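You operate a simulated robot arm through the tools that you are given. There is no shell and no other tool.

Carry out the task below with a simulated robot arm. There is one attempt and no reset: what you move stays moved.

## Task
The lot is full: set lot size 20, reset the count, start the motor and form the loaded plain circle.
Fine: a good plate on the pulled-out slide; the small screen ends at one plate; mode, hold time, depth, speed and the other circles stay.

The check looks at the end state, three seconds after you hand in, the way a careful person would. Anything else that was tipped, shoved, dropped, spilled or broken makes it a failure.

## Robot
A 7-joint arm with a fingered hand, fixed in place. Base frame: the origin is on the floor under the middle of its stand, x ahead of it, y to its left, z up. Readings come in m, rad, newtons and seconds.
It reaches about 1.333 m from its shoulder. Its first joint turns from -1.204 to 3.002 rad. Payload 5 kg.
The tool frame sits at the grasp point between the pads (the TCP): z along the fingers, y along the line on which they close. The tips reach 0.032 m beyond it. The gripper opens to 0.16 m; its body begins 0.089 m behind the TCP. The gripper is a hand of 3 fingers: y runs from the thumb to the fingers, the wrist lies at [0, 0, -0.252] in the tool frame.
Orientation is told as [roll, pitch, yaw] about the base's x, y, z axes, in that order, counted from this pose: with the fingers straight down and closing along the base's y, the tool's x points along the base's -x, its y along +y and its z along -z.

## Interface
- The arm moves only by the tool arm_command. Its argument "increments" is a list of rows, each a list of 2 entries, a list of its own where there are three numbers: the shift along the base's x, y, z in units of 400 mm (1.0 is 400 mm), then the turn, a rotation vector about the base's x, y, z in units of 120 degrees (1.0 is 120 degrees). In form: [[[x, y, z], [rx, ry, rz]], ...]. A call has 1 to 20 rows; each row is the pose to reach, as a shift and turn from the pose commanded when the call began. A call with a number of a shift or a turn outside -1 to 1 is refused whole. Rows are played at 5 a second. More than 0.05 m and 0.15 rad between two rows, and nothing of the call is played. A pose out of reach is approached as far as the arm can. The call stops where the force on the tool passes 90 N (or 10 N more than at its start, if that is more) or the arm is blocked; 0.2 s more then pass. In this call time passes only in rows, and 0.2 s behind the last. It gives the time, the measured TCP pose, the force on the tool (base axes), the opening and the grip force at its end, in the units of the frame above (readings bear some noise), with the torque about the TCP (base axes, N m) and any sound that the robot's microphone picked up.
- Cameras (640 x 400 px; columns grow to the right, rows downward): "scene" is fixed at [0.0499, -0.652, 1.8282]; the picture's right is [0.47, -0.88, 0.00], its down [-0.45, -0.24, -0.86] and it looks along [0.75, 0.41, -0.51] (base axes); focal length 313 px, centre (320, 200). "wrist" rides on the gripper at [0.065, -0.004, -0.116] in the tool frame; the picture's right is [0.06, 1.00, 0.00], its down [-0.87, 0.05, -0.49] and it looks along [-0.49, 0.03, 0.87] (tool axes); focal length 261 px, centre (320, 200). There is no depth. A picture from a camera that has moved, and an enlarged one, comes with that camera's place and axes in the base frame and with its lens.
- camera(camera): a new picture of that camera. No time passes.
- slide_trunk(by): slides the trunk up (or, below 0, down) by that many m; the arm rides with it, the base frame stays. It gives what a move gives, with no picture.
- curl_fingers(finger1, finger2, thumb_bend): sets how far each is bent, from 0 (flat) to 1 (curled in); at 0.3 the hand is open as for a grip, at 0.7 the pads meet at the TCP. One left out holds its place. A second passes; each finger stops where it meets its share of the squeeze, and holds until it gets a number again. It is the only way to open and close the hand. It gives what a move gives, with no picture; readings hold the bend of each and the force on the fingers (four entries, about 0 where the hand has none), thumb and palm.
- inspect(camera, box): a new picture of the part [left, top, right, bottom] of that camera's present view, enlarged. No time passes.
- finish_job(): hands the job in; it is judged then, once.

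Places have to be worked out from the pictures, the camera data and where the tool is seen. Open the gripper and draw the arm clear of the work before you hand the job in, unless the task says otherwise.

The tools are called after "Request:" as a command line: name --argument value ..., lists and objects as JSON in quotes. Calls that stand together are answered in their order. arm_command: Moves the arm, as the interface text tells. Its arguments: {"type":"object","properties":{"increments":{"type":"array","items":{"type":"array"}}},"required":["increments"]} The other tools are called the same way: slide_trunk (by) moves the trunk up or down; curl_fingers (finger1, finger2, thumb_bend) moves the fingers one by one; camera (camera) takes a picture; inspect (camera, box) takes an enlarged picture of a part of a camera's view; finish_job () hands the job in.

At the start:

```text
time_s: 0.0
tool_pos: [0.6886, 0.0692, 1.6125]
tool_rot: [0.0, 0.0, 0.0]
contact_force: [0.1, 0.3, -0.1]
torque: [0.0, 0.0, -0.02]
gripper_width: 0.1602
gripper_force: 0.1
shape: jaw
bend: [0.3, 0.3, 0.3]
finger forces: [0.0, 0.0, 0.0, 0.0, 0.1, 0.0]
trunk travel left (down, up): [-0.775, 0.165]
```

scene: 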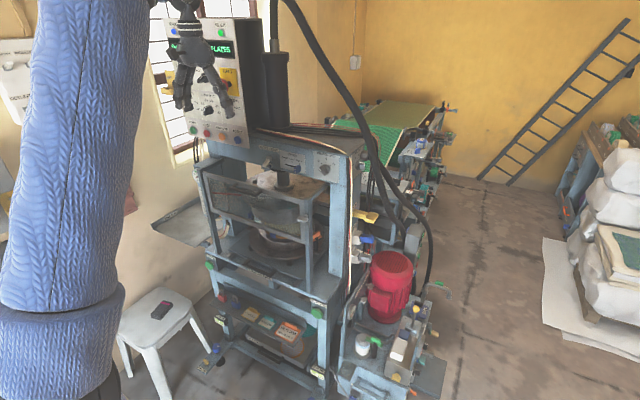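
wrist: 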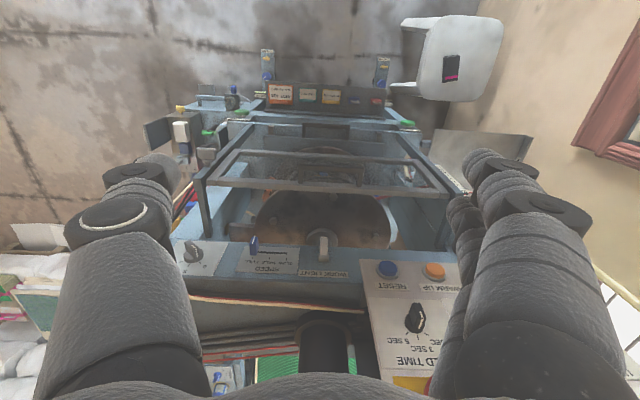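

I start by looking closely at the machine from both cameras; no moves yet.

Request:
inspect --camera "scene" --box '[140, 0, 290, 160]'

Request:
inspect --camera "scene" --box '[190, 130, 370, 260]'

Request:
inspect --camera "scene" --box '[180, 260, 360, 400]'

Request:
inspect --camera "scene" --box '[320, 180, 480, 400]'

Request:
inspect --camera "wrist" --box '[160, 200, 480, 400]'

Request:
inspect --camera "wrist" --box '[140, 40, 460, 240]'

```text
2.50 times, centred on (215, 80) of scene
camera zoom: at [0.0499, -0.652, 1.8282], right [0.47, -0.88, 0.0], down [-0.45, -0.24, -0.86], along [0.75, 0.41, -0.51], focal length 783 px, centre (582, 500)
```

zoom: 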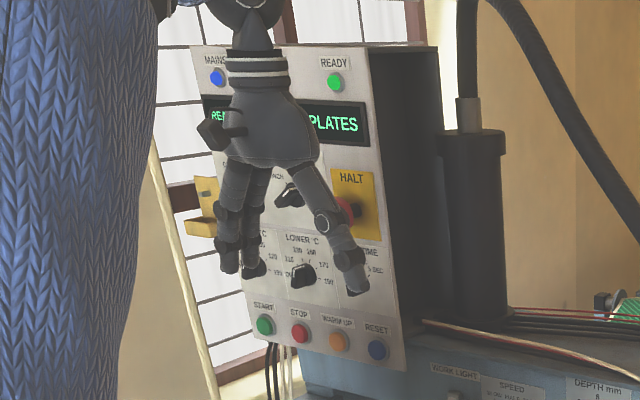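

```text
3.08 times, centred on (280, 195) of scene
camera zoom: at [0.0499, -0.652, 1.8282], right [0.47, -0.88, 0.0], down [-0.45, -0.24, -0.86], along [0.75, 0.41, -0.51], focal length 963 px, centre (443, 215)
```

zoom: 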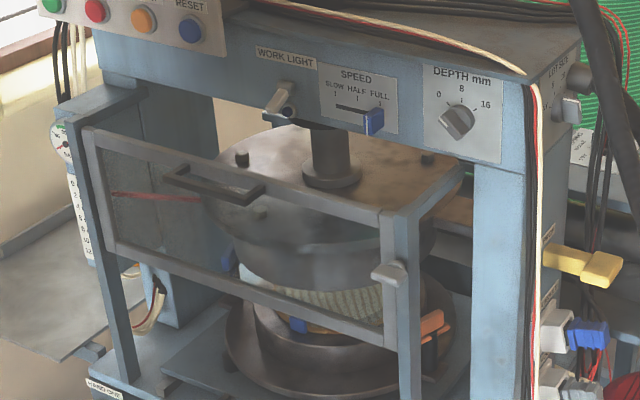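

```text
2.86 times, centred on (270, 330) of scene
camera zoom: at [0.0499, -0.652, 1.8282], right [0.47, -0.88, 0.0], down [-0.45, -0.24, -0.86], along [0.75, 0.41, -0.51], focal length 894 px, centre (463, -171)
```

zoom: 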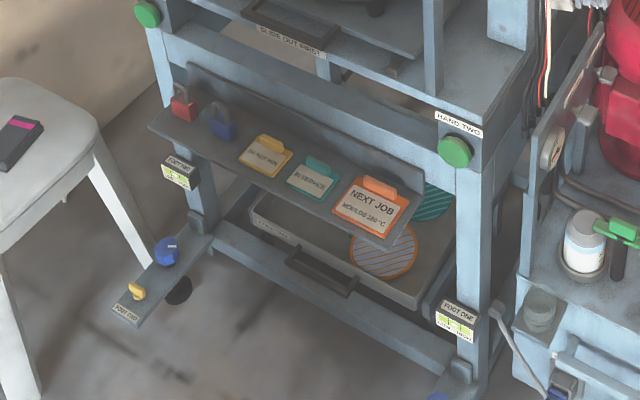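

```text
1.82 times, centred on (400, 290) of scene
camera zoom: at [0.0499, -0.652, 1.8282], right [0.47, -0.88, 0.0], down [-0.45, -0.24, -0.86], along [0.75, 0.41, -0.51], focal length 569 px, centre (174, 36)
```

zoom: 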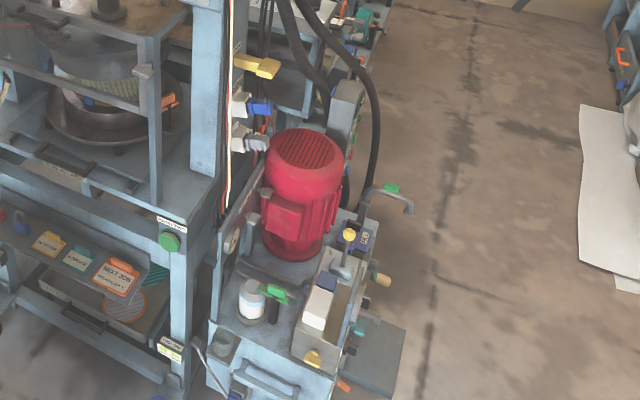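

```text
2.00 times, centred on (320, 300) of wrist
camera zoom: at [0.6243, 0.0643, 1.7277], right [-0.06, 1.0, 0.0], down [0.87, 0.05, 0.49], along [0.49, 0.03, -0.87], focal length 521 px, centre (320, 0)
```

zoom: 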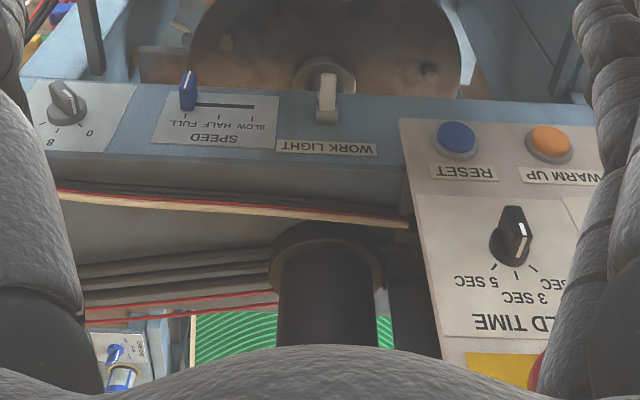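

```text
2.00 times, centred on (300, 140) of wrist
camera zoom: at [0.6243, 0.0643, 1.7277], right [-0.06, 1.0, 0.0], down [0.87, 0.05, 0.49], along [0.49, 0.03, -0.87], focal length 521 px, centre (360, 320)
```

zoom: 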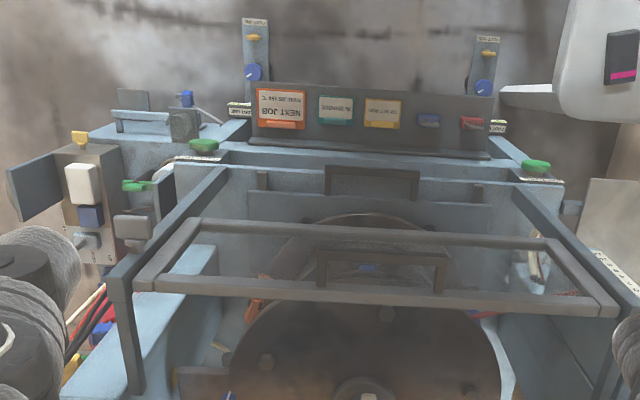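

The panel with MAINS/READY lamps, display, HALT, knobs and START/STOP/WARM UP/RESET is partly hidden by the hand (RESET at about (0.93, 0.20, 1.40)). I back the hand away and pitch it so the wrist camera looks level at the panel.

Request:
arm_command --increments '[[[-0.06, 0.056, -0.05], [0, -0.0625, 0]], [[-0.12, 0.112, -0.1], [0, -0.125, 0]], [[-0.18, 0.168, -0.15], [0, -0.1875, 0]], [[-0.24, 0.225, -0.2], [0, -0.25, 0]], [[-0.3, 0.28, -0.25], [0, -0.3125, 0]], [[-0.36, 0.337, -0.3], [0, -0.375, 0]], [[-0.42, 0.393, -0.35], [0, -0.4375, 0]], [[-0.475, 0.45, -0.4], [0, -0.5, 0]]]'

```text
time_s: 1.8
tool_pos: [0.4983, 0.254, 1.4516]
tool_rot: [-0.003, -1.05, 0.004]
contact_force: [-0.7, 1.4, 0.3]
torque: [-0.03, -0.02, -0.04]
gripper_width: 0.1598
gripper_force: 0.3
shape: jaw
bend: [0.3, 0.3, 0.3]
finger forces: [0.1, 0.1, 0.0, 0.0, 0.1, 0.1]
trunk travel left (down, up): [-0.775, 0.165]
```

The move completed as commanded. I take pictures from both cameras now.

Request:
camera --camera "scene"

Request:
camera --camera "wrist"

Request:
inspect --camera "scene" --box '[170, 10, 260, 90]'

Request:
inspect --camera "scene" --box '[180, 70, 270, 150]'

```text
taken
```

scene: 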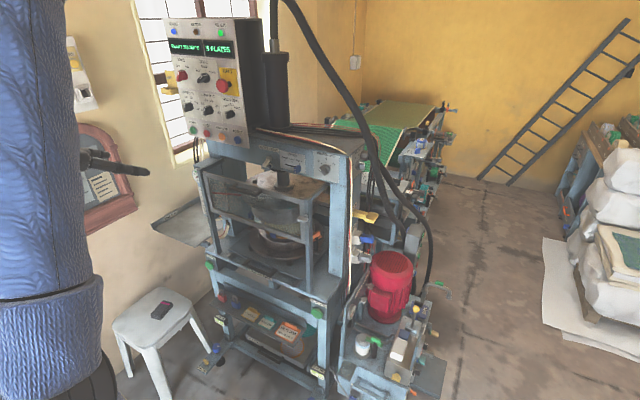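

```text
taken
camera wrist: at [0.3657, 0.2499, 1.4529], right [-0.03, 1.0, -0.06], down [0.01, 0.06, 1.0], along [1.0, 0.03, -0.01], focal length 261 px, centre (320, 200)
```

wrist: 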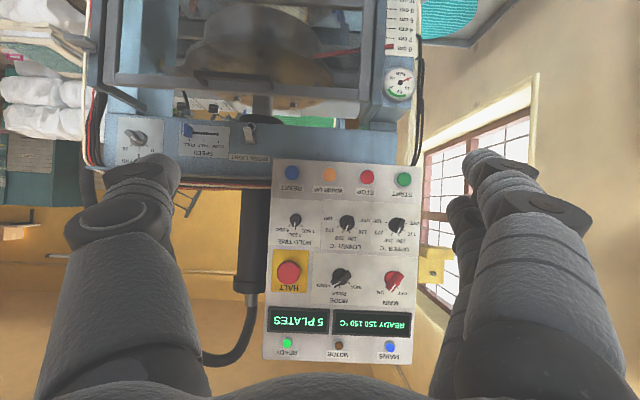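

```text
5.00 times, centred on (215, 50) of scene
camera zoom: at [0.0499, -0.652, 1.8282], right [0.47, -0.88, 0.0], down [-0.45, -0.24, -0.86], along [0.75, 0.41, -0.51], focal length 1565 px, centre (845, 950)
```

zoom: 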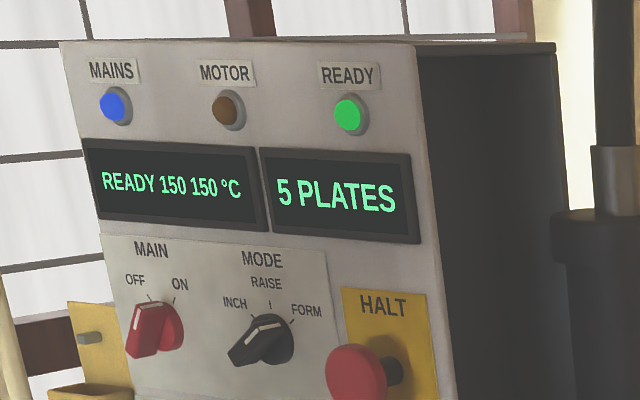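

```text
5.00 times, centred on (225, 110) of scene
camera zoom: at [0.0499, -0.652, 1.8282], right [0.47, -0.88, 0.0], down [-0.45, -0.24, -0.86], along [0.75, 0.41, -0.51], focal length 1565 px, centre (795, 650)
```

zoom: 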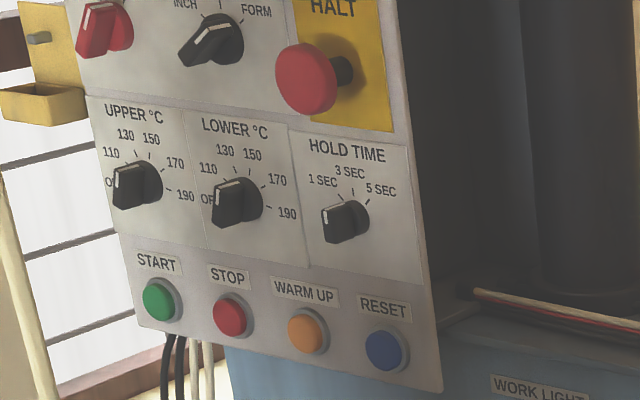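

The displays read "READY 150 150 °C" and "5 PLATES". Now I zoom into the other parts: the right side (a "LOT" knob is hinted there), press, slide, shelf and hydraulic unit.

Request:
inspect --camera "scene" --box '[330, 135, 420, 215]'

Request:
inspect --camera "scene" --box '[335, 195, 425, 275]'

Request:
inspect --camera "scene" --box '[340, 270, 430, 350]'

Request:
inspect --camera "scene" --box '[335, 320, 455, 400]'

Request:
inspect --camera "scene" --box '[190, 200, 280, 280]'

Request:
inspect --camera "scene" --box '[240, 200, 330, 280]'

Request:
inspect --camera "scene" --box '[200, 270, 290, 350]'

Request:
inspect --camera "scene" --box '[260, 290, 350, 370]'

Request:
inspect --camera "scene" --box '[240, 125, 340, 205]'

Request:
inspect --camera "scene" --box '[190, 320, 290, 400]'

```text
5.00 times, centred on (375, 175) of scene
camera zoom: at [0.0499, -0.652, 1.8282], right [0.47, -0.88, 0.0], down [-0.45, -0.24, -0.86], along [0.75, 0.41, -0.51], focal length 1565 px, centre (45, 325)
```

zoom: 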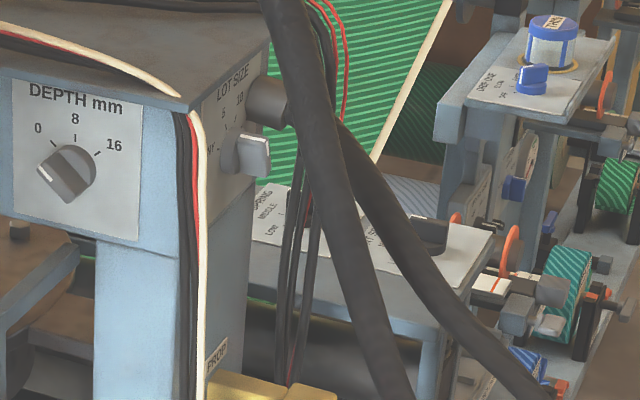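

```text
5.00 times, centred on (380, 235) of scene
camera zoom: at [0.0499, -0.652, 1.8282], right [0.47, -0.88, 0.0], down [-0.45, -0.24, -0.86], along [0.75, 0.41, -0.51], focal length 1565 px, centre (20, 25)
```

zoom: 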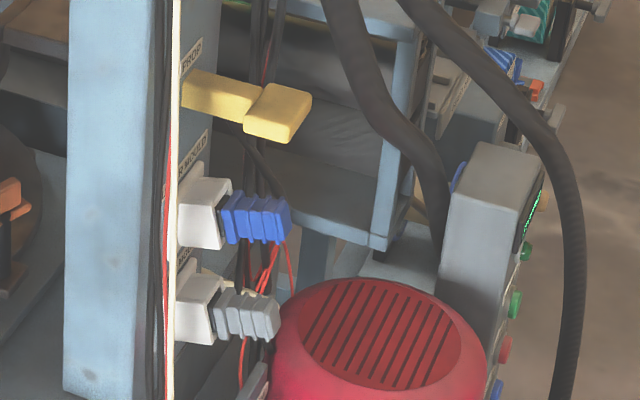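

```text
5.00 times, centred on (385, 310) of scene
camera zoom: at [0.0499, -0.652, 1.8282], right [0.47, -0.88, 0.0], down [-0.45, -0.24, -0.86], along [0.75, 0.41, -0.51], focal length 1565 px, centre (-5, -350)
```

zoom: 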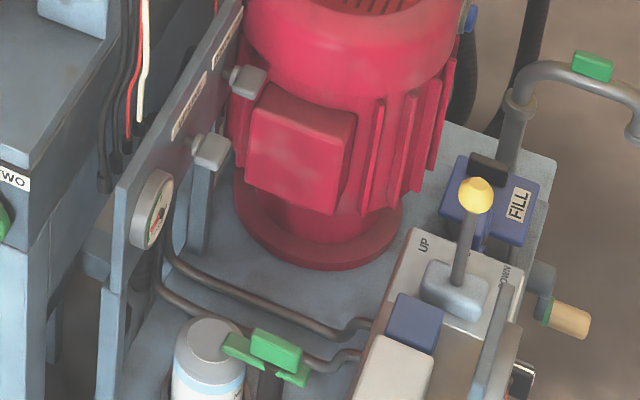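

```text
5.00 times, centred on (395, 360) of scene
camera zoom: at [0.0499, -0.652, 1.8282], right [0.47, -0.88, 0.0], down [-0.45, -0.24, -0.86], along [0.75, 0.41, -0.51], focal length 1565 px, centre (-55, -600)
```

zoom: 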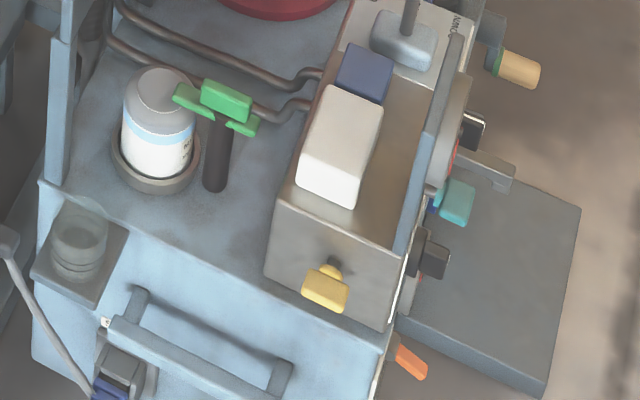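

```text
5.00 times, centred on (235, 240) of scene
camera zoom: at [0.0499, -0.652, 1.8282], right [0.47, -0.88, 0.0], down [-0.45, -0.24, -0.86], along [0.75, 0.41, -0.51], focal length 1565 px, centre (745, 0)
```

zoom: 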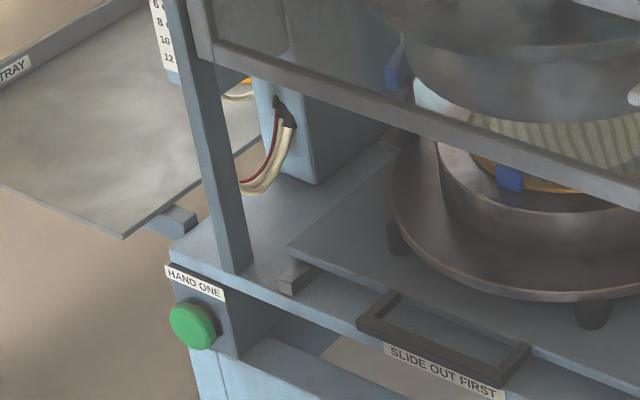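

```text
5.00 times, centred on (285, 240) of scene
camera zoom: at [0.0499, -0.652, 1.8282], right [0.47, -0.88, 0.0], down [-0.45, -0.24, -0.86], along [0.75, 0.41, -0.51], focal length 1565 px, centre (495, 0)
```

zoom: 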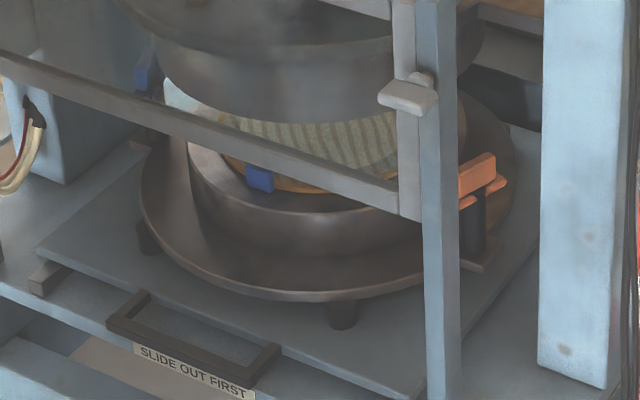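

```text
5.00 times, centred on (245, 310) of scene
camera zoom: at [0.0499, -0.652, 1.8282], right [0.47, -0.88, 0.0], down [-0.45, -0.24, -0.86], along [0.75, 0.41, -0.51], focal length 1565 px, centre (695, -350)
```

zoom: 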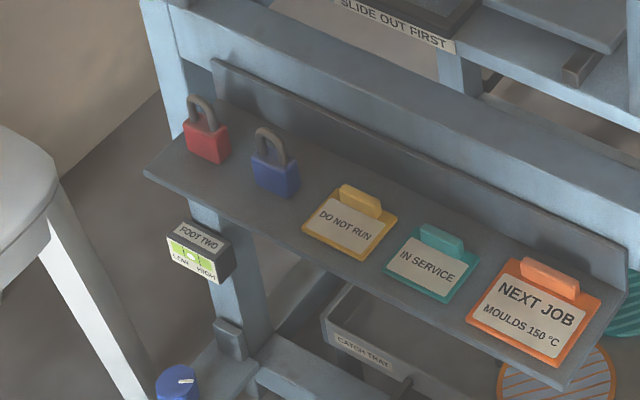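

```text
5.00 times, centred on (305, 330) of scene
camera zoom: at [0.0499, -0.652, 1.8282], right [0.47, -0.88, 0.0], down [-0.45, -0.24, -0.86], along [0.75, 0.41, -0.51], focal length 1565 px, centre (395, -450)
```

zoom: 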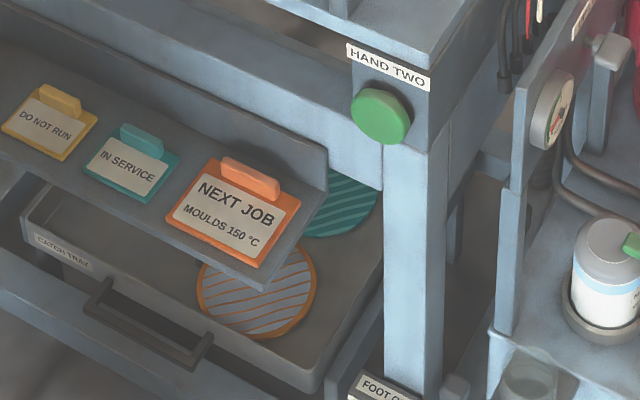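

```text
5.00 times, centred on (290, 165) of scene
camera zoom: at [0.0499, -0.652, 1.8282], right [0.47, -0.88, 0.0], down [-0.45, -0.24, -0.86], along [0.75, 0.41, -0.51], focal length 1565 px, centre (470, 375)
```

zoom: 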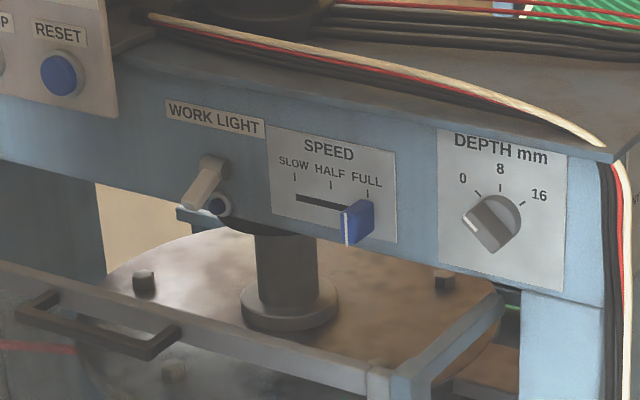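

```text
5.00 times, centred on (240, 360) of scene
camera zoom: at [0.0499, -0.652, 1.8282], right [0.47, -0.88, 0.0], down [-0.45, -0.24, -0.86], along [0.75, 0.41, -0.51], focal length 1565 px, centre (720, -600)
```

zoom: 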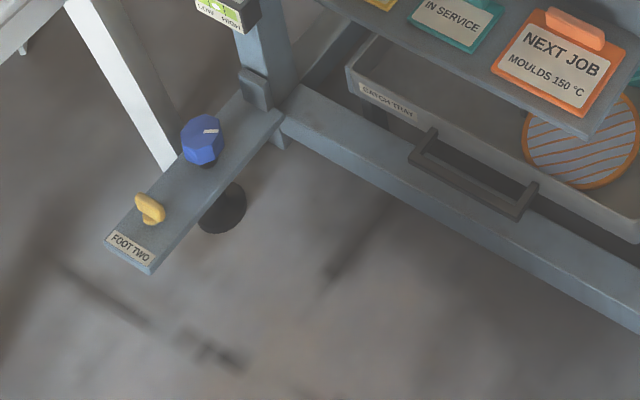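

The LOT SIZE knob sits on the right cheek of the head; guard gate, slide with "SLIDE OUT FIRST", and two-hand buttons are in front. I zoom with the wrist camera for frontal detail.

Request:
inspect --camera "wrist" --box '[255, 155, 435, 365]'

Request:
inspect --camera "wrist" --box '[80, 0, 260, 170]'

Request:
inspect --camera "wrist" --box '[260, 0, 440, 130]'

```text
1.90 times, centred on (345, 260) of wrist
camera zoom: at [0.3657, 0.2499, 1.4529], right [-0.03, 1.0, -0.06], down [0.01, 0.06, 1.0], along [1.0, 0.03, -0.01], focal length 496 px, centre (272, 86)
```

zoom: 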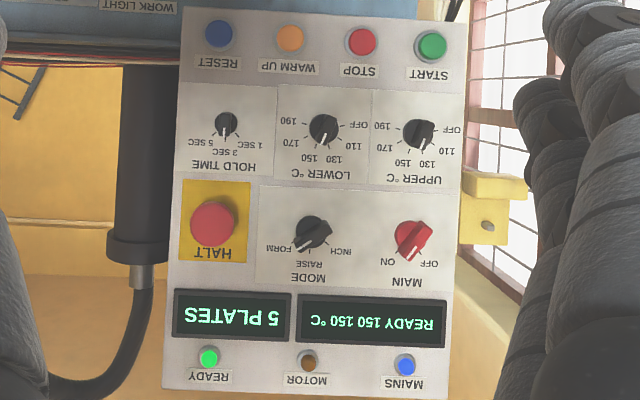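

```text
2.35 times, centred on (170, 85) of wrist
camera zoom: at [0.3657, 0.2499, 1.4529], right [-0.03, 1.0, -0.06], down [0.01, 0.06, 1.0], along [1.0, 0.03, -0.01], focal length 613 px, centre (673, 471)
```

zoom: 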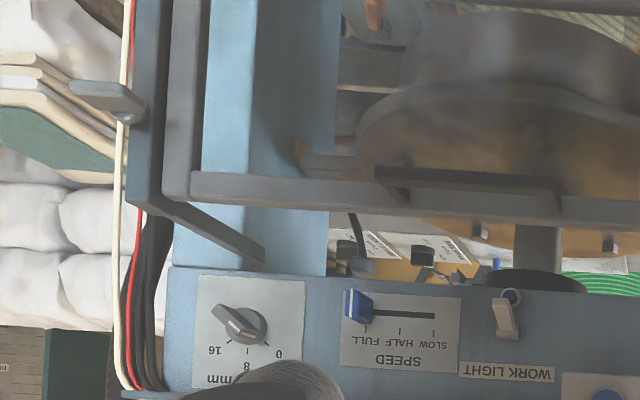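

```text
3.08 times, centred on (350, 65) of wrist
camera zoom: at [0.3657, 0.2499, 1.4529], right [-0.03, 1.0, -0.06], down [0.01, 0.06, 1.0], along [1.0, 0.03, -0.01], focal length 802 px, centre (228, 615)
```

zoom: 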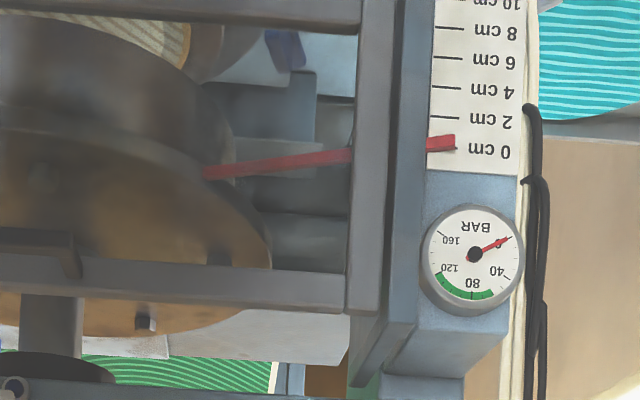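

Mode points at FORM, hold time at 3 SEC, gauge at 0 bar and ram at 0 cm. There are notices on the left wall and labels elsewhere; I zoom on those for operating instructions.

Request:
inspect --camera "scene" --box '[60, 110, 150, 240]'

Request:
inspect --camera "scene" --box '[55, 20, 120, 120]'

Request:
inspect --camera "scene" --box '[335, 45, 375, 75]'

Request:
inspect --camera "scene" --box '[195, 180, 245, 220]'

Request:
inspect --camera "scene" --box '[380, 95, 470, 160]'

Request:
inspect --camera "scene" --box '[380, 140, 470, 240]'

Request:
inspect --camera "scene" --box '[130, 285, 190, 325]'

Request:
inspect --camera "scene" --box '[290, 260, 345, 300]'

```text
3.08 times, centred on (105, 175) of scene
camera zoom: at [0.0499, -0.652, 1.8282], right [0.47, -0.88, 0.0], down [-0.45, -0.24, -0.86], along [0.75, 0.41, -0.51], focal length 963 px, centre (982, 277)
```

zoom: 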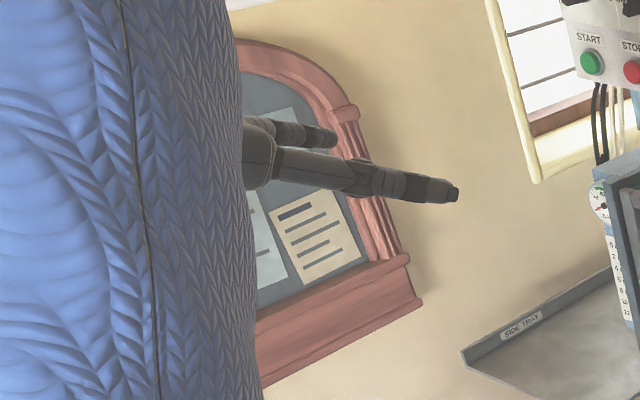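

```text
4.00 times, centred on (88, 70) of scene
camera zoom: at [0.0499, -0.652, 1.8282], right [0.47, -0.88, 0.0], down [-0.45, -0.24, -0.86], along [0.75, 0.41, -0.51], focal length 1252 px, centre (1250, 720)
```

zoom: 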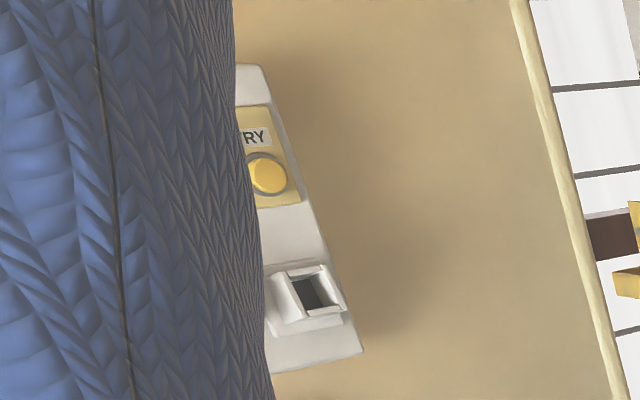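

```text
13.33 times, centred on (355, 60) of scene
camera zoom: at [0.0499, -0.652, 1.8282], right [0.47, -0.88, 0.0], down [-0.45, -0.24, -0.86], along [0.75, 0.41, -0.51], focal length 4174 px, centre (-147, 2067)
```

zoom: 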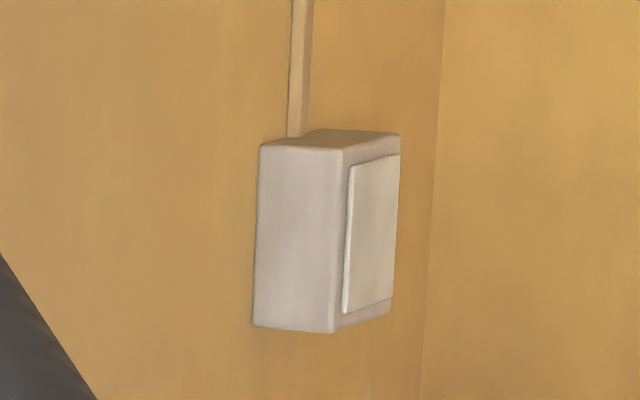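

```text
10.00 times, centred on (220, 200) of scene
camera zoom: at [0.0499, -0.652, 1.8282], right [0.47, -0.88, 0.0], down [-0.45, -0.24, -0.86], along [0.75, 0.41, -0.51], focal length 3130 px, centre (1320, 200)
```

zoom: 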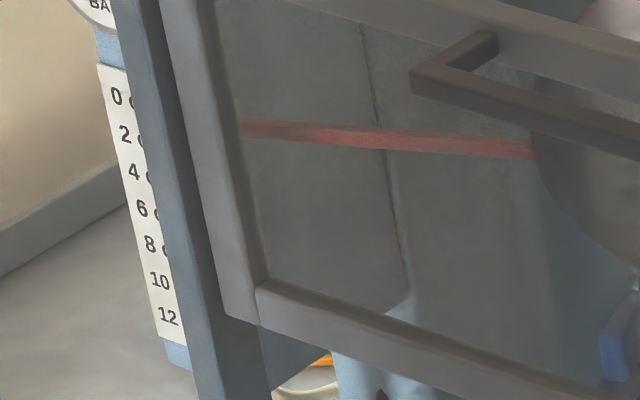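

```text
6.15 times, centred on (425, 128) of scene
camera zoom: at [0.0499, -0.652, 1.8282], right [0.47, -0.88, 0.0], down [-0.45, -0.24, -0.86], along [0.75, 0.41, -0.51], focal length 1926 px, centre (-326, 646)
```

zoom: 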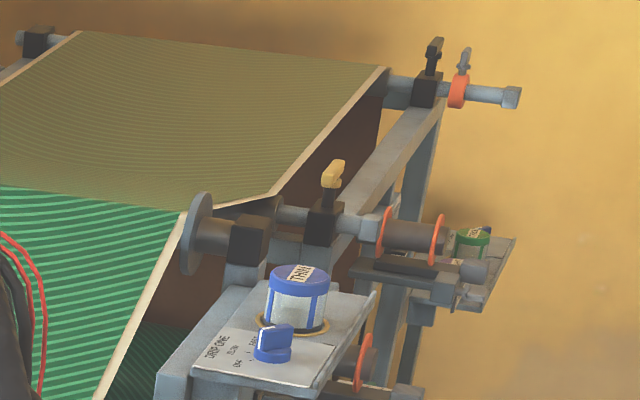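

```text
4.00 times, centred on (425, 190) of scene
camera zoom: at [0.0499, -0.652, 1.8282], right [0.47, -0.88, 0.0], down [-0.45, -0.24, -0.86], along [0.75, 0.41, -0.51], focal length 1252 px, centre (-100, 240)
```

zoom: 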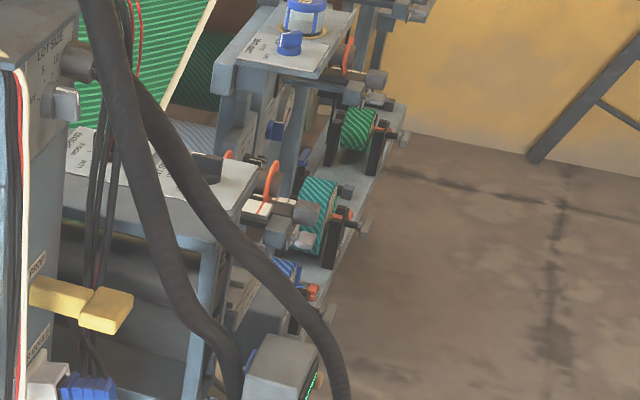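

```text
10.00 times, centred on (160, 305) of scene
camera zoom: at [0.0499, -0.652, 1.8282], right [0.47, -0.88, 0.0], down [-0.45, -0.24, -0.86], along [0.75, 0.41, -0.51], focal length 3130 px, centre (1920, -850)
```

zoom: 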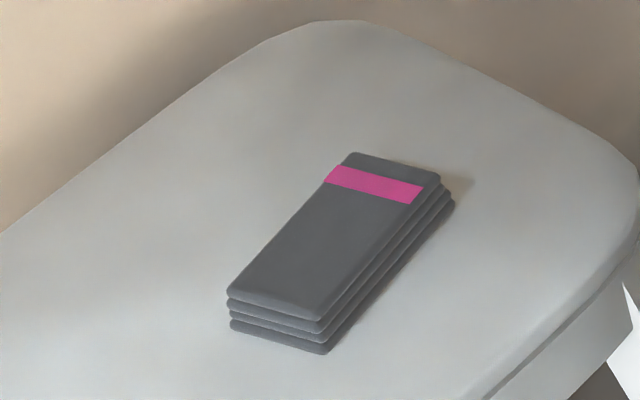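

```text
10.00 times, centred on (318, 280) of scene
camera zoom: at [0.0499, -0.652, 1.8282], right [0.47, -0.88, 0.0], down [-0.45, -0.24, -0.86], along [0.75, 0.41, -0.51], focal length 3130 px, centre (345, -600)
```

zoom: 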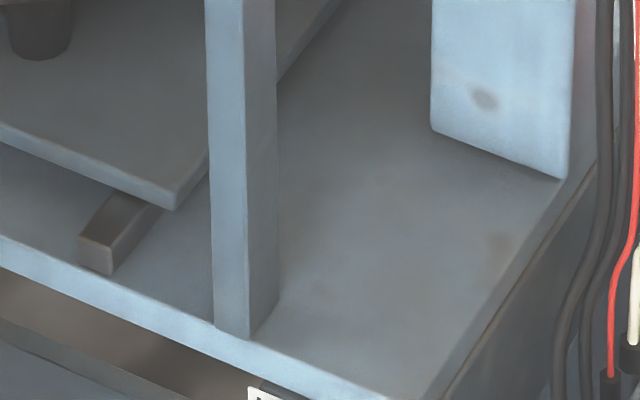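

I zoom in further on LOT SIZE, the right-side sockets, the gate latch, and the hydraulic unit labels.

Request:
inspect --camera "scene" --box '[365, 140, 395, 175]'

Request:
inspect --camera "scene" --box '[360, 195, 400, 275]'

Request:
inspect --camera "scene" --box '[300, 180, 350, 240]'

Request:
inspect --camera "scene" --box '[245, 225, 305, 260]'

Request:
inspect --camera "scene" --box '[355, 250, 405, 290]'

Request:
inspect --camera "scene" --box '[405, 295, 455, 400]'

Request:
inspect --camera "scene" --box '[190, 155, 240, 195]'

```text
11.43 times, centred on (380, 158) of scene
camera zoom: at [0.0499, -0.652, 1.8282], right [0.47, -0.88, 0.0], down [-0.45, -0.24, -0.86], along [0.75, 0.41, -0.51], focal length 3578 px, centre (-366, 686)
```

zoom: 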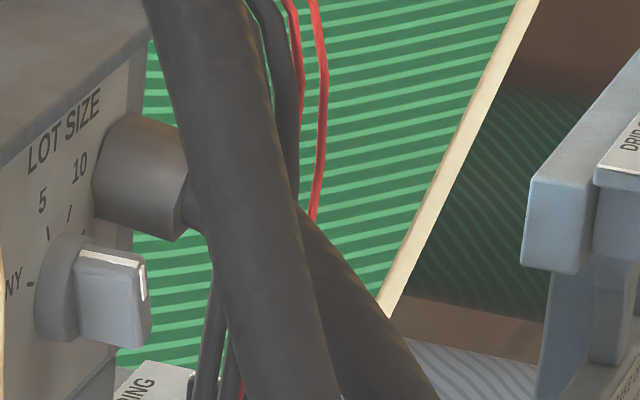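

```text
5.00 times, centred on (380, 235) of scene
camera zoom: at [0.0499, -0.652, 1.8282], right [0.47, -0.88, 0.0], down [-0.45, -0.24, -0.86], along [0.75, 0.41, -0.51], focal length 1565 px, centre (20, 25)
```

zoom: 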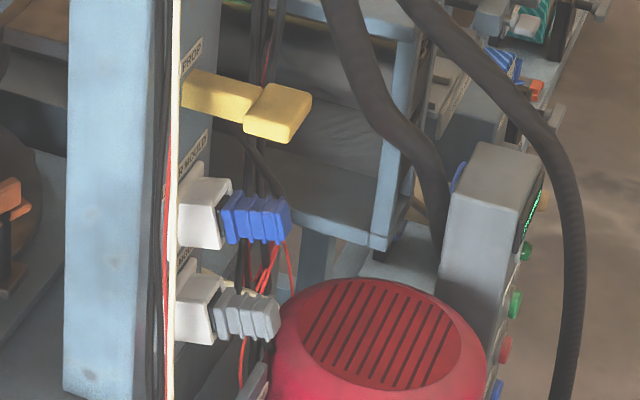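

```text
6.67 times, centred on (325, 210) of scene
camera zoom: at [0.0499, -0.652, 1.8282], right [0.47, -0.88, 0.0], down [-0.45, -0.24, -0.86], along [0.75, 0.41, -0.51], focal length 2087 px, centre (287, 133)
```

zoom: 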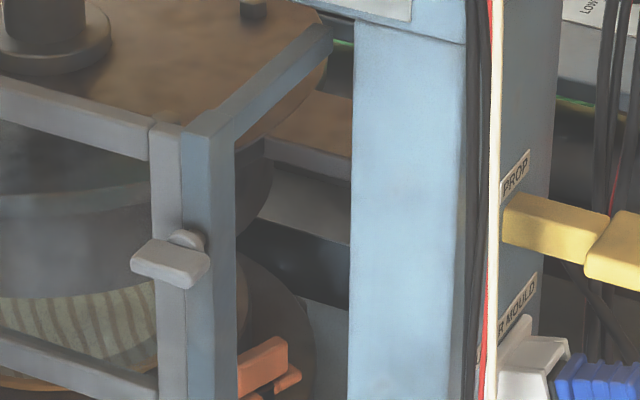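

```text
10.67 times, centred on (275, 242) of scene
camera zoom: at [0.0499, -0.652, 1.8282], right [0.47, -0.88, 0.0], down [-0.45, -0.24, -0.86], along [0.75, 0.41, -0.51], focal length 3339 px, centre (800, -253)
```

zoom: 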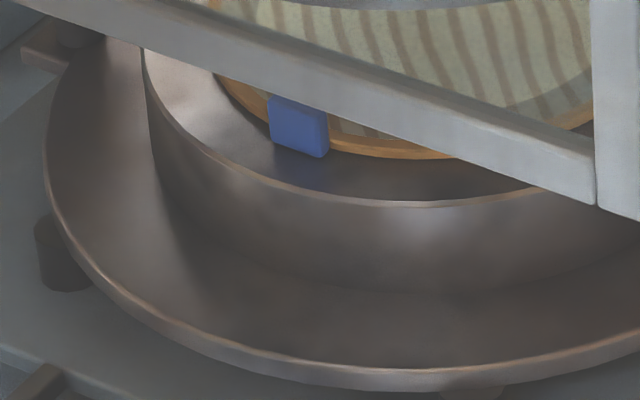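

```text
10.00 times, centred on (380, 270) of scene
camera zoom: at [0.0499, -0.652, 1.8282], right [0.47, -0.88, 0.0], down [-0.45, -0.24, -0.86], along [0.75, 0.41, -0.51], focal length 3130 px, centre (-280, -500)
```

zoom: 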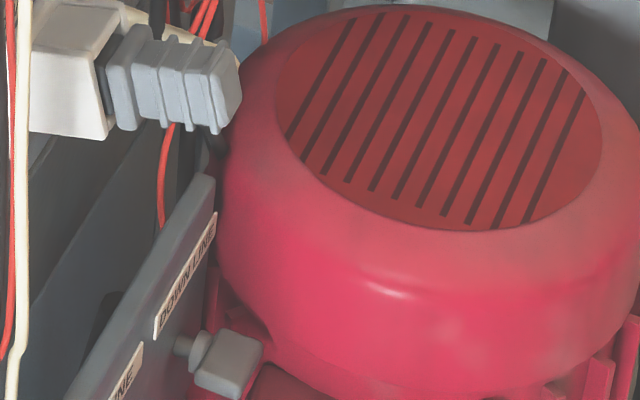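

```text
3.81 times, centred on (430, 348) of scene
camera zoom: at [0.0499, -0.652, 1.8282], right [0.47, -0.88, 0.0], down [-0.45, -0.24, -0.86], along [0.75, 0.41, -0.51], focal length 1193 px, centre (-99, -362)
```

zoom: 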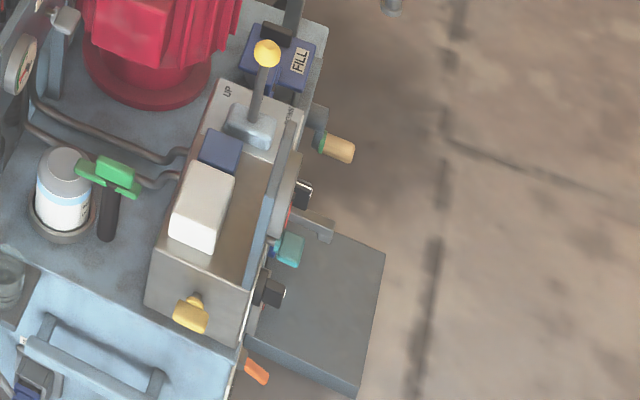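

```text
10.00 times, centred on (215, 175) of scene
camera zoom: at [0.0499, -0.652, 1.8282], right [0.47, -0.88, 0.0], down [-0.45, -0.24, -0.86], along [0.75, 0.41, -0.51], focal length 3130 px, centre (1370, 450)
```

zoom: 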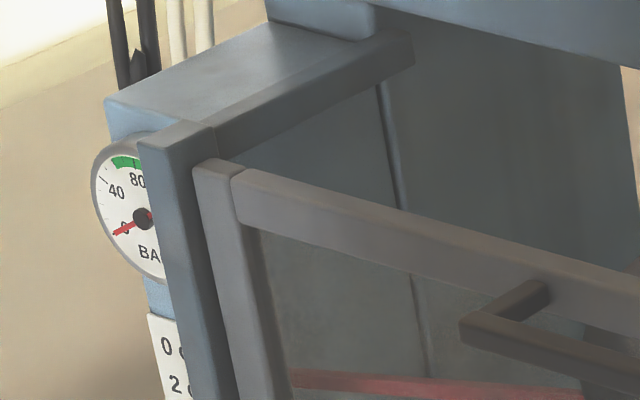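

The gate hangs in the upper half of its posts with a small latch at the right post; I need a front view. I lower the trunk 0.35 m so the wrist camera looks level at the press opening.

Request:
slide_trunk --by -0.35

```text
time_s: 5.2
tool_pos: [0.5015, 0.2523, 1.1011]
tool_rot: [0.0, -1.048, -0.002]
contact_force: [-0.2, 0.2, -0.1]
torque: [0.0, -0.01, -0.01]
gripper_width: 0.16
gripper_force: 0.1
shape: jaw
bend: [0.3, 0.3, 0.3]
finger forces: [0.1, 0.0, 0.0, 0.1, 0.0, 0.0]
trunk travel left (down, up): [-0.425, 0.515]
```

The trunk moved 0.35 m down, tool now at z 1.10. I take the front view and shift the hand toward the machine's centre in the next step.

Request:
arm_command --increments '[[[0, -0.1, 0], [0, 0, 0]], [[0, -0.2, 0], [0, 0, 0]], [[0, -0.3, 0], [0, 0, 0]], [[0, -0.4, 0], [0, 0, 0]]]'

Request:
camera --camera "wrist"

Request:
camera --camera "scene"

```text
time_s: 6.2
tool_pos: [0.5005, 0.0906, 1.0998]
tool_rot: [0.001, -1.047, -0.001]
contact_force: [1.0, -0.5, 0.5]
torque: [0.03, 0.02, 0.0]
gripper_width: 0.1598
gripper_force: 0.0
shape: jaw
bend: [0.3, 0.3, 0.3]
finger forces: [0.1, 0.0, 0.0, 0.0, 0.0, 0.0]
trunk travel left (down, up): [-0.425, 0.515]
```

```text
taken
camera wrist: at [0.3681, 0.0854, 1.1019], right [-0.03, 1.0, -0.05], down [0.01, 0.05, 1.0], along [1.0, 0.03, -0.01], focal length 261 px, centre (320, 200)
```

wrist: 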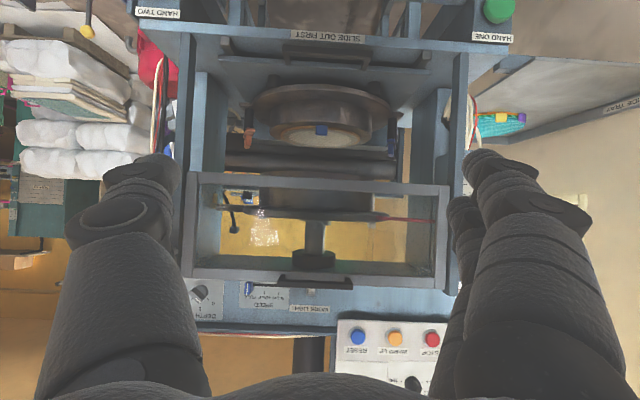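

```text
taken
```

scene: 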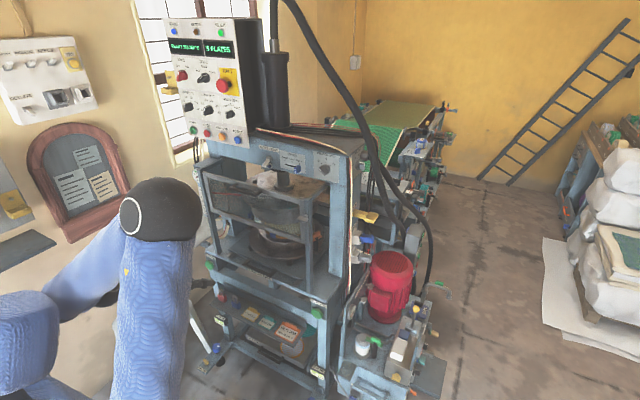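

The wall board with notices is now visible, and the front view shows the gate raised with the press opening below. I zoom in on both.

Request:
inspect --camera "scene" --box '[25, 120, 135, 220]'

Request:
inspect --camera "scene" --box '[0, 35, 100, 130]'

Request:
inspect --camera "scene" --box '[0, 150, 70, 270]'

Request:
inspect --camera "wrist" --box '[170, 150, 470, 300]'

Request:
inspect --camera "wrist" --box '[220, 60, 420, 185]'

Request:
inspect --camera "wrist" --box '[120, 0, 320, 125]'

Request:
inspect --camera "wrist" --box '[360, 0, 560, 145]'

```text
4.00 times, centred on (80, 170) of scene
camera zoom: at [0.0499, -0.652, 1.8282], right [0.47, -0.88, 0.0], down [-0.45, -0.24, -0.86], along [0.75, 0.41, -0.51], focal length 1252 px, centre (1280, 320)
```

zoom: 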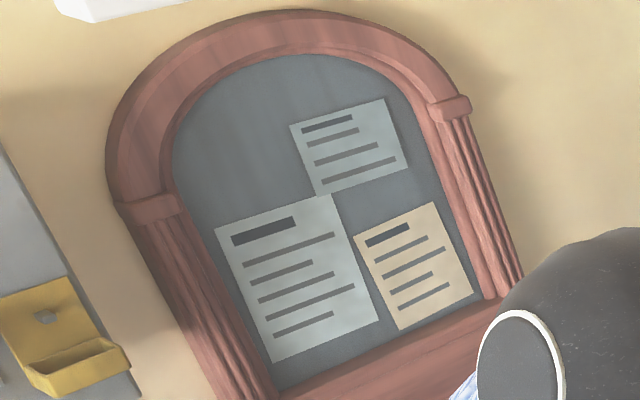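

```text
4.21 times, centred on (50, 82) of scene
camera zoom: at [0.0499, -0.652, 1.8282], right [0.47, -0.88, 0.0], down [-0.45, -0.24, -0.86], along [0.75, 0.41, -0.51], focal length 1318 px, centre (1457, 695)
```

zoom: 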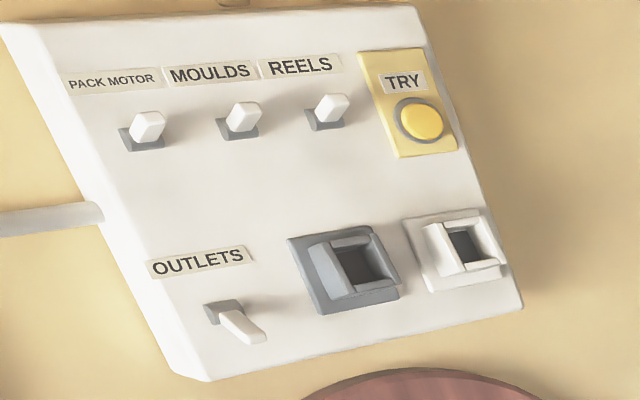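

```text
3.33 times, centred on (35, 210) of scene
camera zoom: at [0.0499, -0.652, 1.8282], right [0.47, -0.88, 0.0], down [-0.45, -0.24, -0.86], along [0.75, 0.41, -0.51], focal length 1044 px, centre (1270, 167)
```

zoom: 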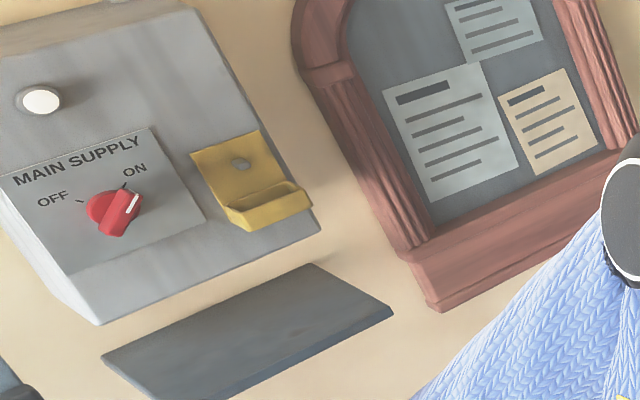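

```text
2.13 times, centred on (320, 225) of wrist
camera zoom: at [0.3681, 0.0854, 1.1019], right [-0.03, 1.0, -0.05], down [0.01, 0.05, 1.0], along [1.0, 0.03, -0.01], focal length 556 px, centre (320, 147)
```

zoom: 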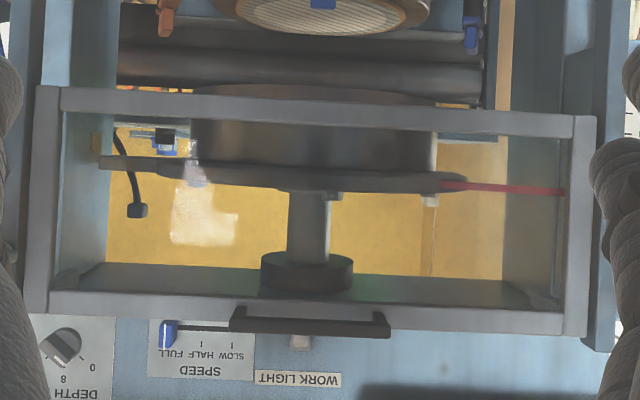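

```text
3.20 times, centred on (320, 122) of wrist
camera zoom: at [0.3681, 0.0854, 1.1019], right [-0.03, 1.0, -0.05], down [0.01, 0.05, 1.0], along [1.0, 0.03, -0.01], focal length 834 px, centre (320, 448)
```

zoom: 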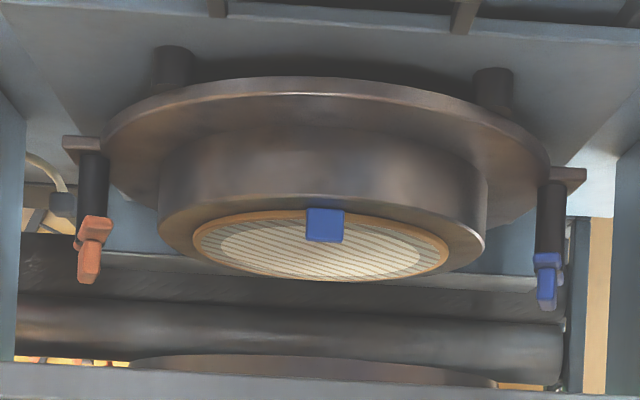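

```text
3.20 times, centred on (220, 62) of wrist
camera zoom: at [0.3681, 0.0854, 1.1019], right [-0.03, 1.0, -0.05], down [0.01, 0.05, 1.0], along [1.0, 0.03, -0.01], focal length 834 px, centre (640, 640)
```

zoom: 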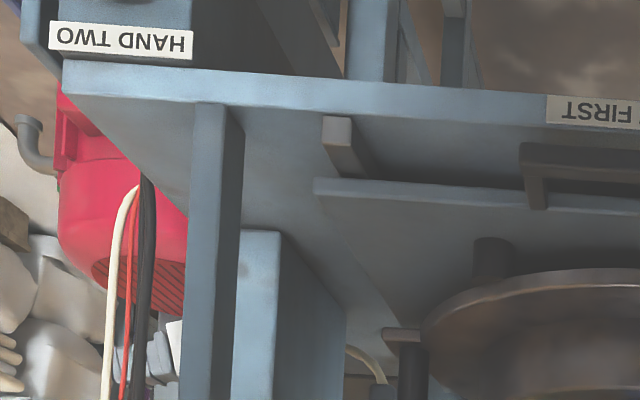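

```text
2.76 times, centred on (460, 72) of wrist
camera zoom: at [0.3681, 0.0854, 1.1019], right [-0.03, 1.0, -0.05], down [0.01, 0.05, 1.0], along [1.0, 0.03, -0.01], focal length 719 px, centre (-66, 552)
```

zoom: 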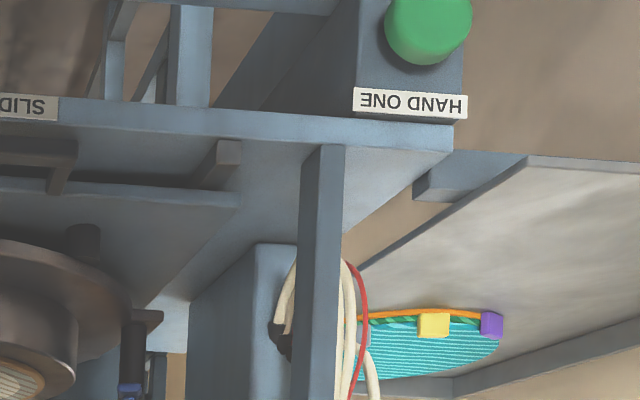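

Panels and wall are clear now: no readable instruction on the board. Next I raise the trunk 0.25 m and swing the hand to the right-front, to look at the LOT SIZE knob and right cheek from the side.

Request:
slide_trunk --by 0.25

Request:
arm_command --increments '[[[0.035, -0.1, 0], [0, 0, 0.03]], [[0.07, -0.2, 0], [0, 0, 0.06]], [[0.11, -0.31, 0], [0, 0, 0.09]], [[0.15, -0.42, 0], [0, 0, 0.12]], [[0.19, -0.53, 0], [0, 0, 0.15]], [[0.23, -0.64, 0], [0, 0, 0.19]], [[0.27, -0.75, 0], [0, 0, 0.23]], [[0.31, -0.86, 0], [0, 0, 0.27]], [[0.35, -0.96, 0], [0, 0, 0.31]], [[0.38, -1.0, 0], [0, 0, 0.35]]]'

Request:
camera --camera "wrist"

Request:
camera --camera "scene"

```text
time_s: 8.8
tool_pos: [0.5002, 0.0923, 1.3497]
tool_rot: [-0.001, -1.046, 0.0]
contact_force: [-0.2, 0.2, -0.8]
torque: [-0.04, 0.0, -0.06]
gripper_width: 0.1599
gripper_force: 0.0
shape: jaw
bend: [0.3, 0.3, 0.3]
finger forces: [0.1, 0.1, 0.1, 0.1, 0.0, 0.1]
trunk travel left (down, up): [-0.675, 0.265]
```

```text
time_s: 11.0
tool_pos: [0.6489, -0.3112, 1.3665]
tool_rot: [-0.038, -1.072, 0.765]
contact_force: [1.8, 0.1, -5.7]
torque: [0.29, -0.21, 0.16]
gripper_width: 0.1598
gripper_force: 0.2
shape: jaw
bend: [0.3, 0.3, 0.3]
finger forces: [0.1, 0.0, 0.0, 0.1, 0.0, 0.0]
out of reach, approached as far as the arm can: row 1, 2, 3, 4, 5, 6, 7
trunk travel left (down, up): [-0.675, 0.265]
```

```text
taken
camera wrist: at [0.5532, -0.4049, 1.3653], right [-0.69, 0.72, -0.07], down [-0.06, 0.04, 1.0], along [0.72, 0.69, 0.01], focal length 261 px, centre (320, 200)
```

wrist: 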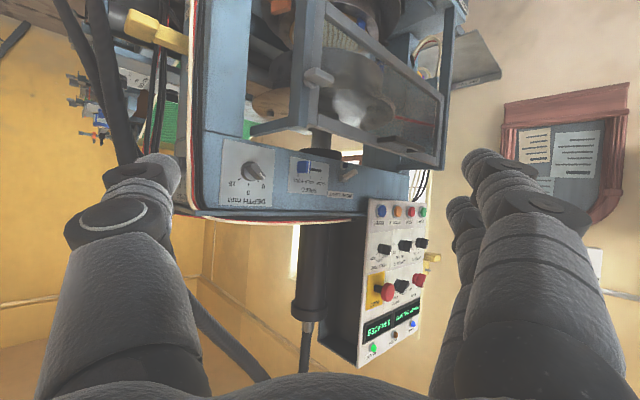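

```text
taken
```

scene: 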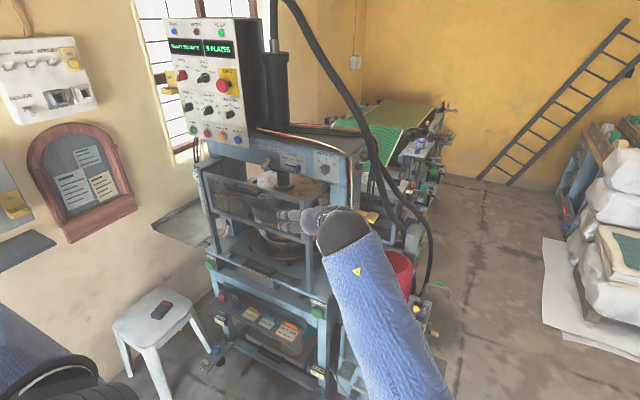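

The hand is at the right front now. I move further right and forward with more yaw to see the right cheek.

Request:
arm_command --increments '[[[0.03, -0.09, 0], [0, 0, 0.03]], [[0.06, -0.18, 0], [0, 0, 0.06]], [[0.09, -0.27, 0], [0, 0, 0.09]], [[0.12, -0.36, 0], [0, 0, 0.12]], [[0.15, -0.45, 0], [0, 0, 0.15]], [[0.18, -0.52, 0], [0, 0, 0.18]]]'

Request:
camera --camera "wrist"

Request:
camera --camera "scene"

```text
time_s: 12.4
tool_pos: [0.7262, -0.5175, 1.3487]
tool_rot: [0.003, -1.047, 1.108]
contact_force: [-0.7, 0.3, -0.9]
torque: [0.03, 0.02, 0.06]
gripper_width: 0.1601
gripper_force: 0.0
shape: jaw
bend: [0.3, 0.3, 0.3]
finger forces: [0.0, 0.0, 0.0, 0.0, 0.1, 0.1]
trunk travel left (down, up): [-0.675, 0.265]
```

```text
taken
camera wrist: at [0.6712, -0.6391, 1.3506], right [-0.91, 0.41, -0.05], down [-0.04, 0.03, 1.0], along [0.42, 0.91, -0.01], focal length 261 px, centre (320, 200)
```

wrist: 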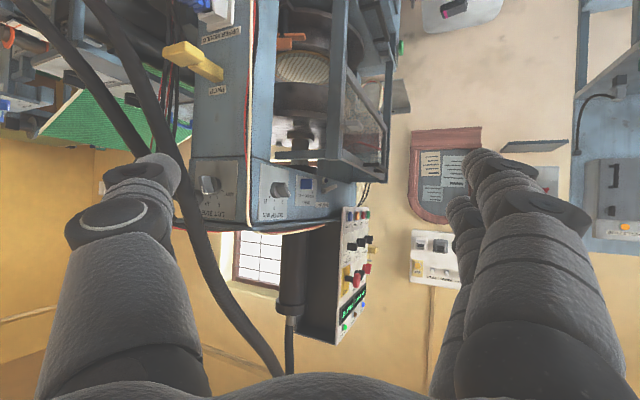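

```text
taken
```

scene: 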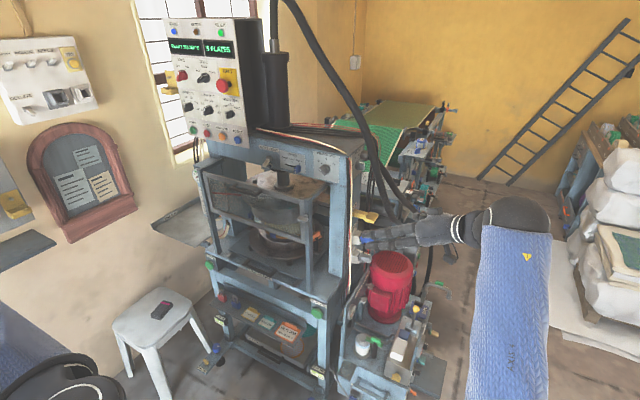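

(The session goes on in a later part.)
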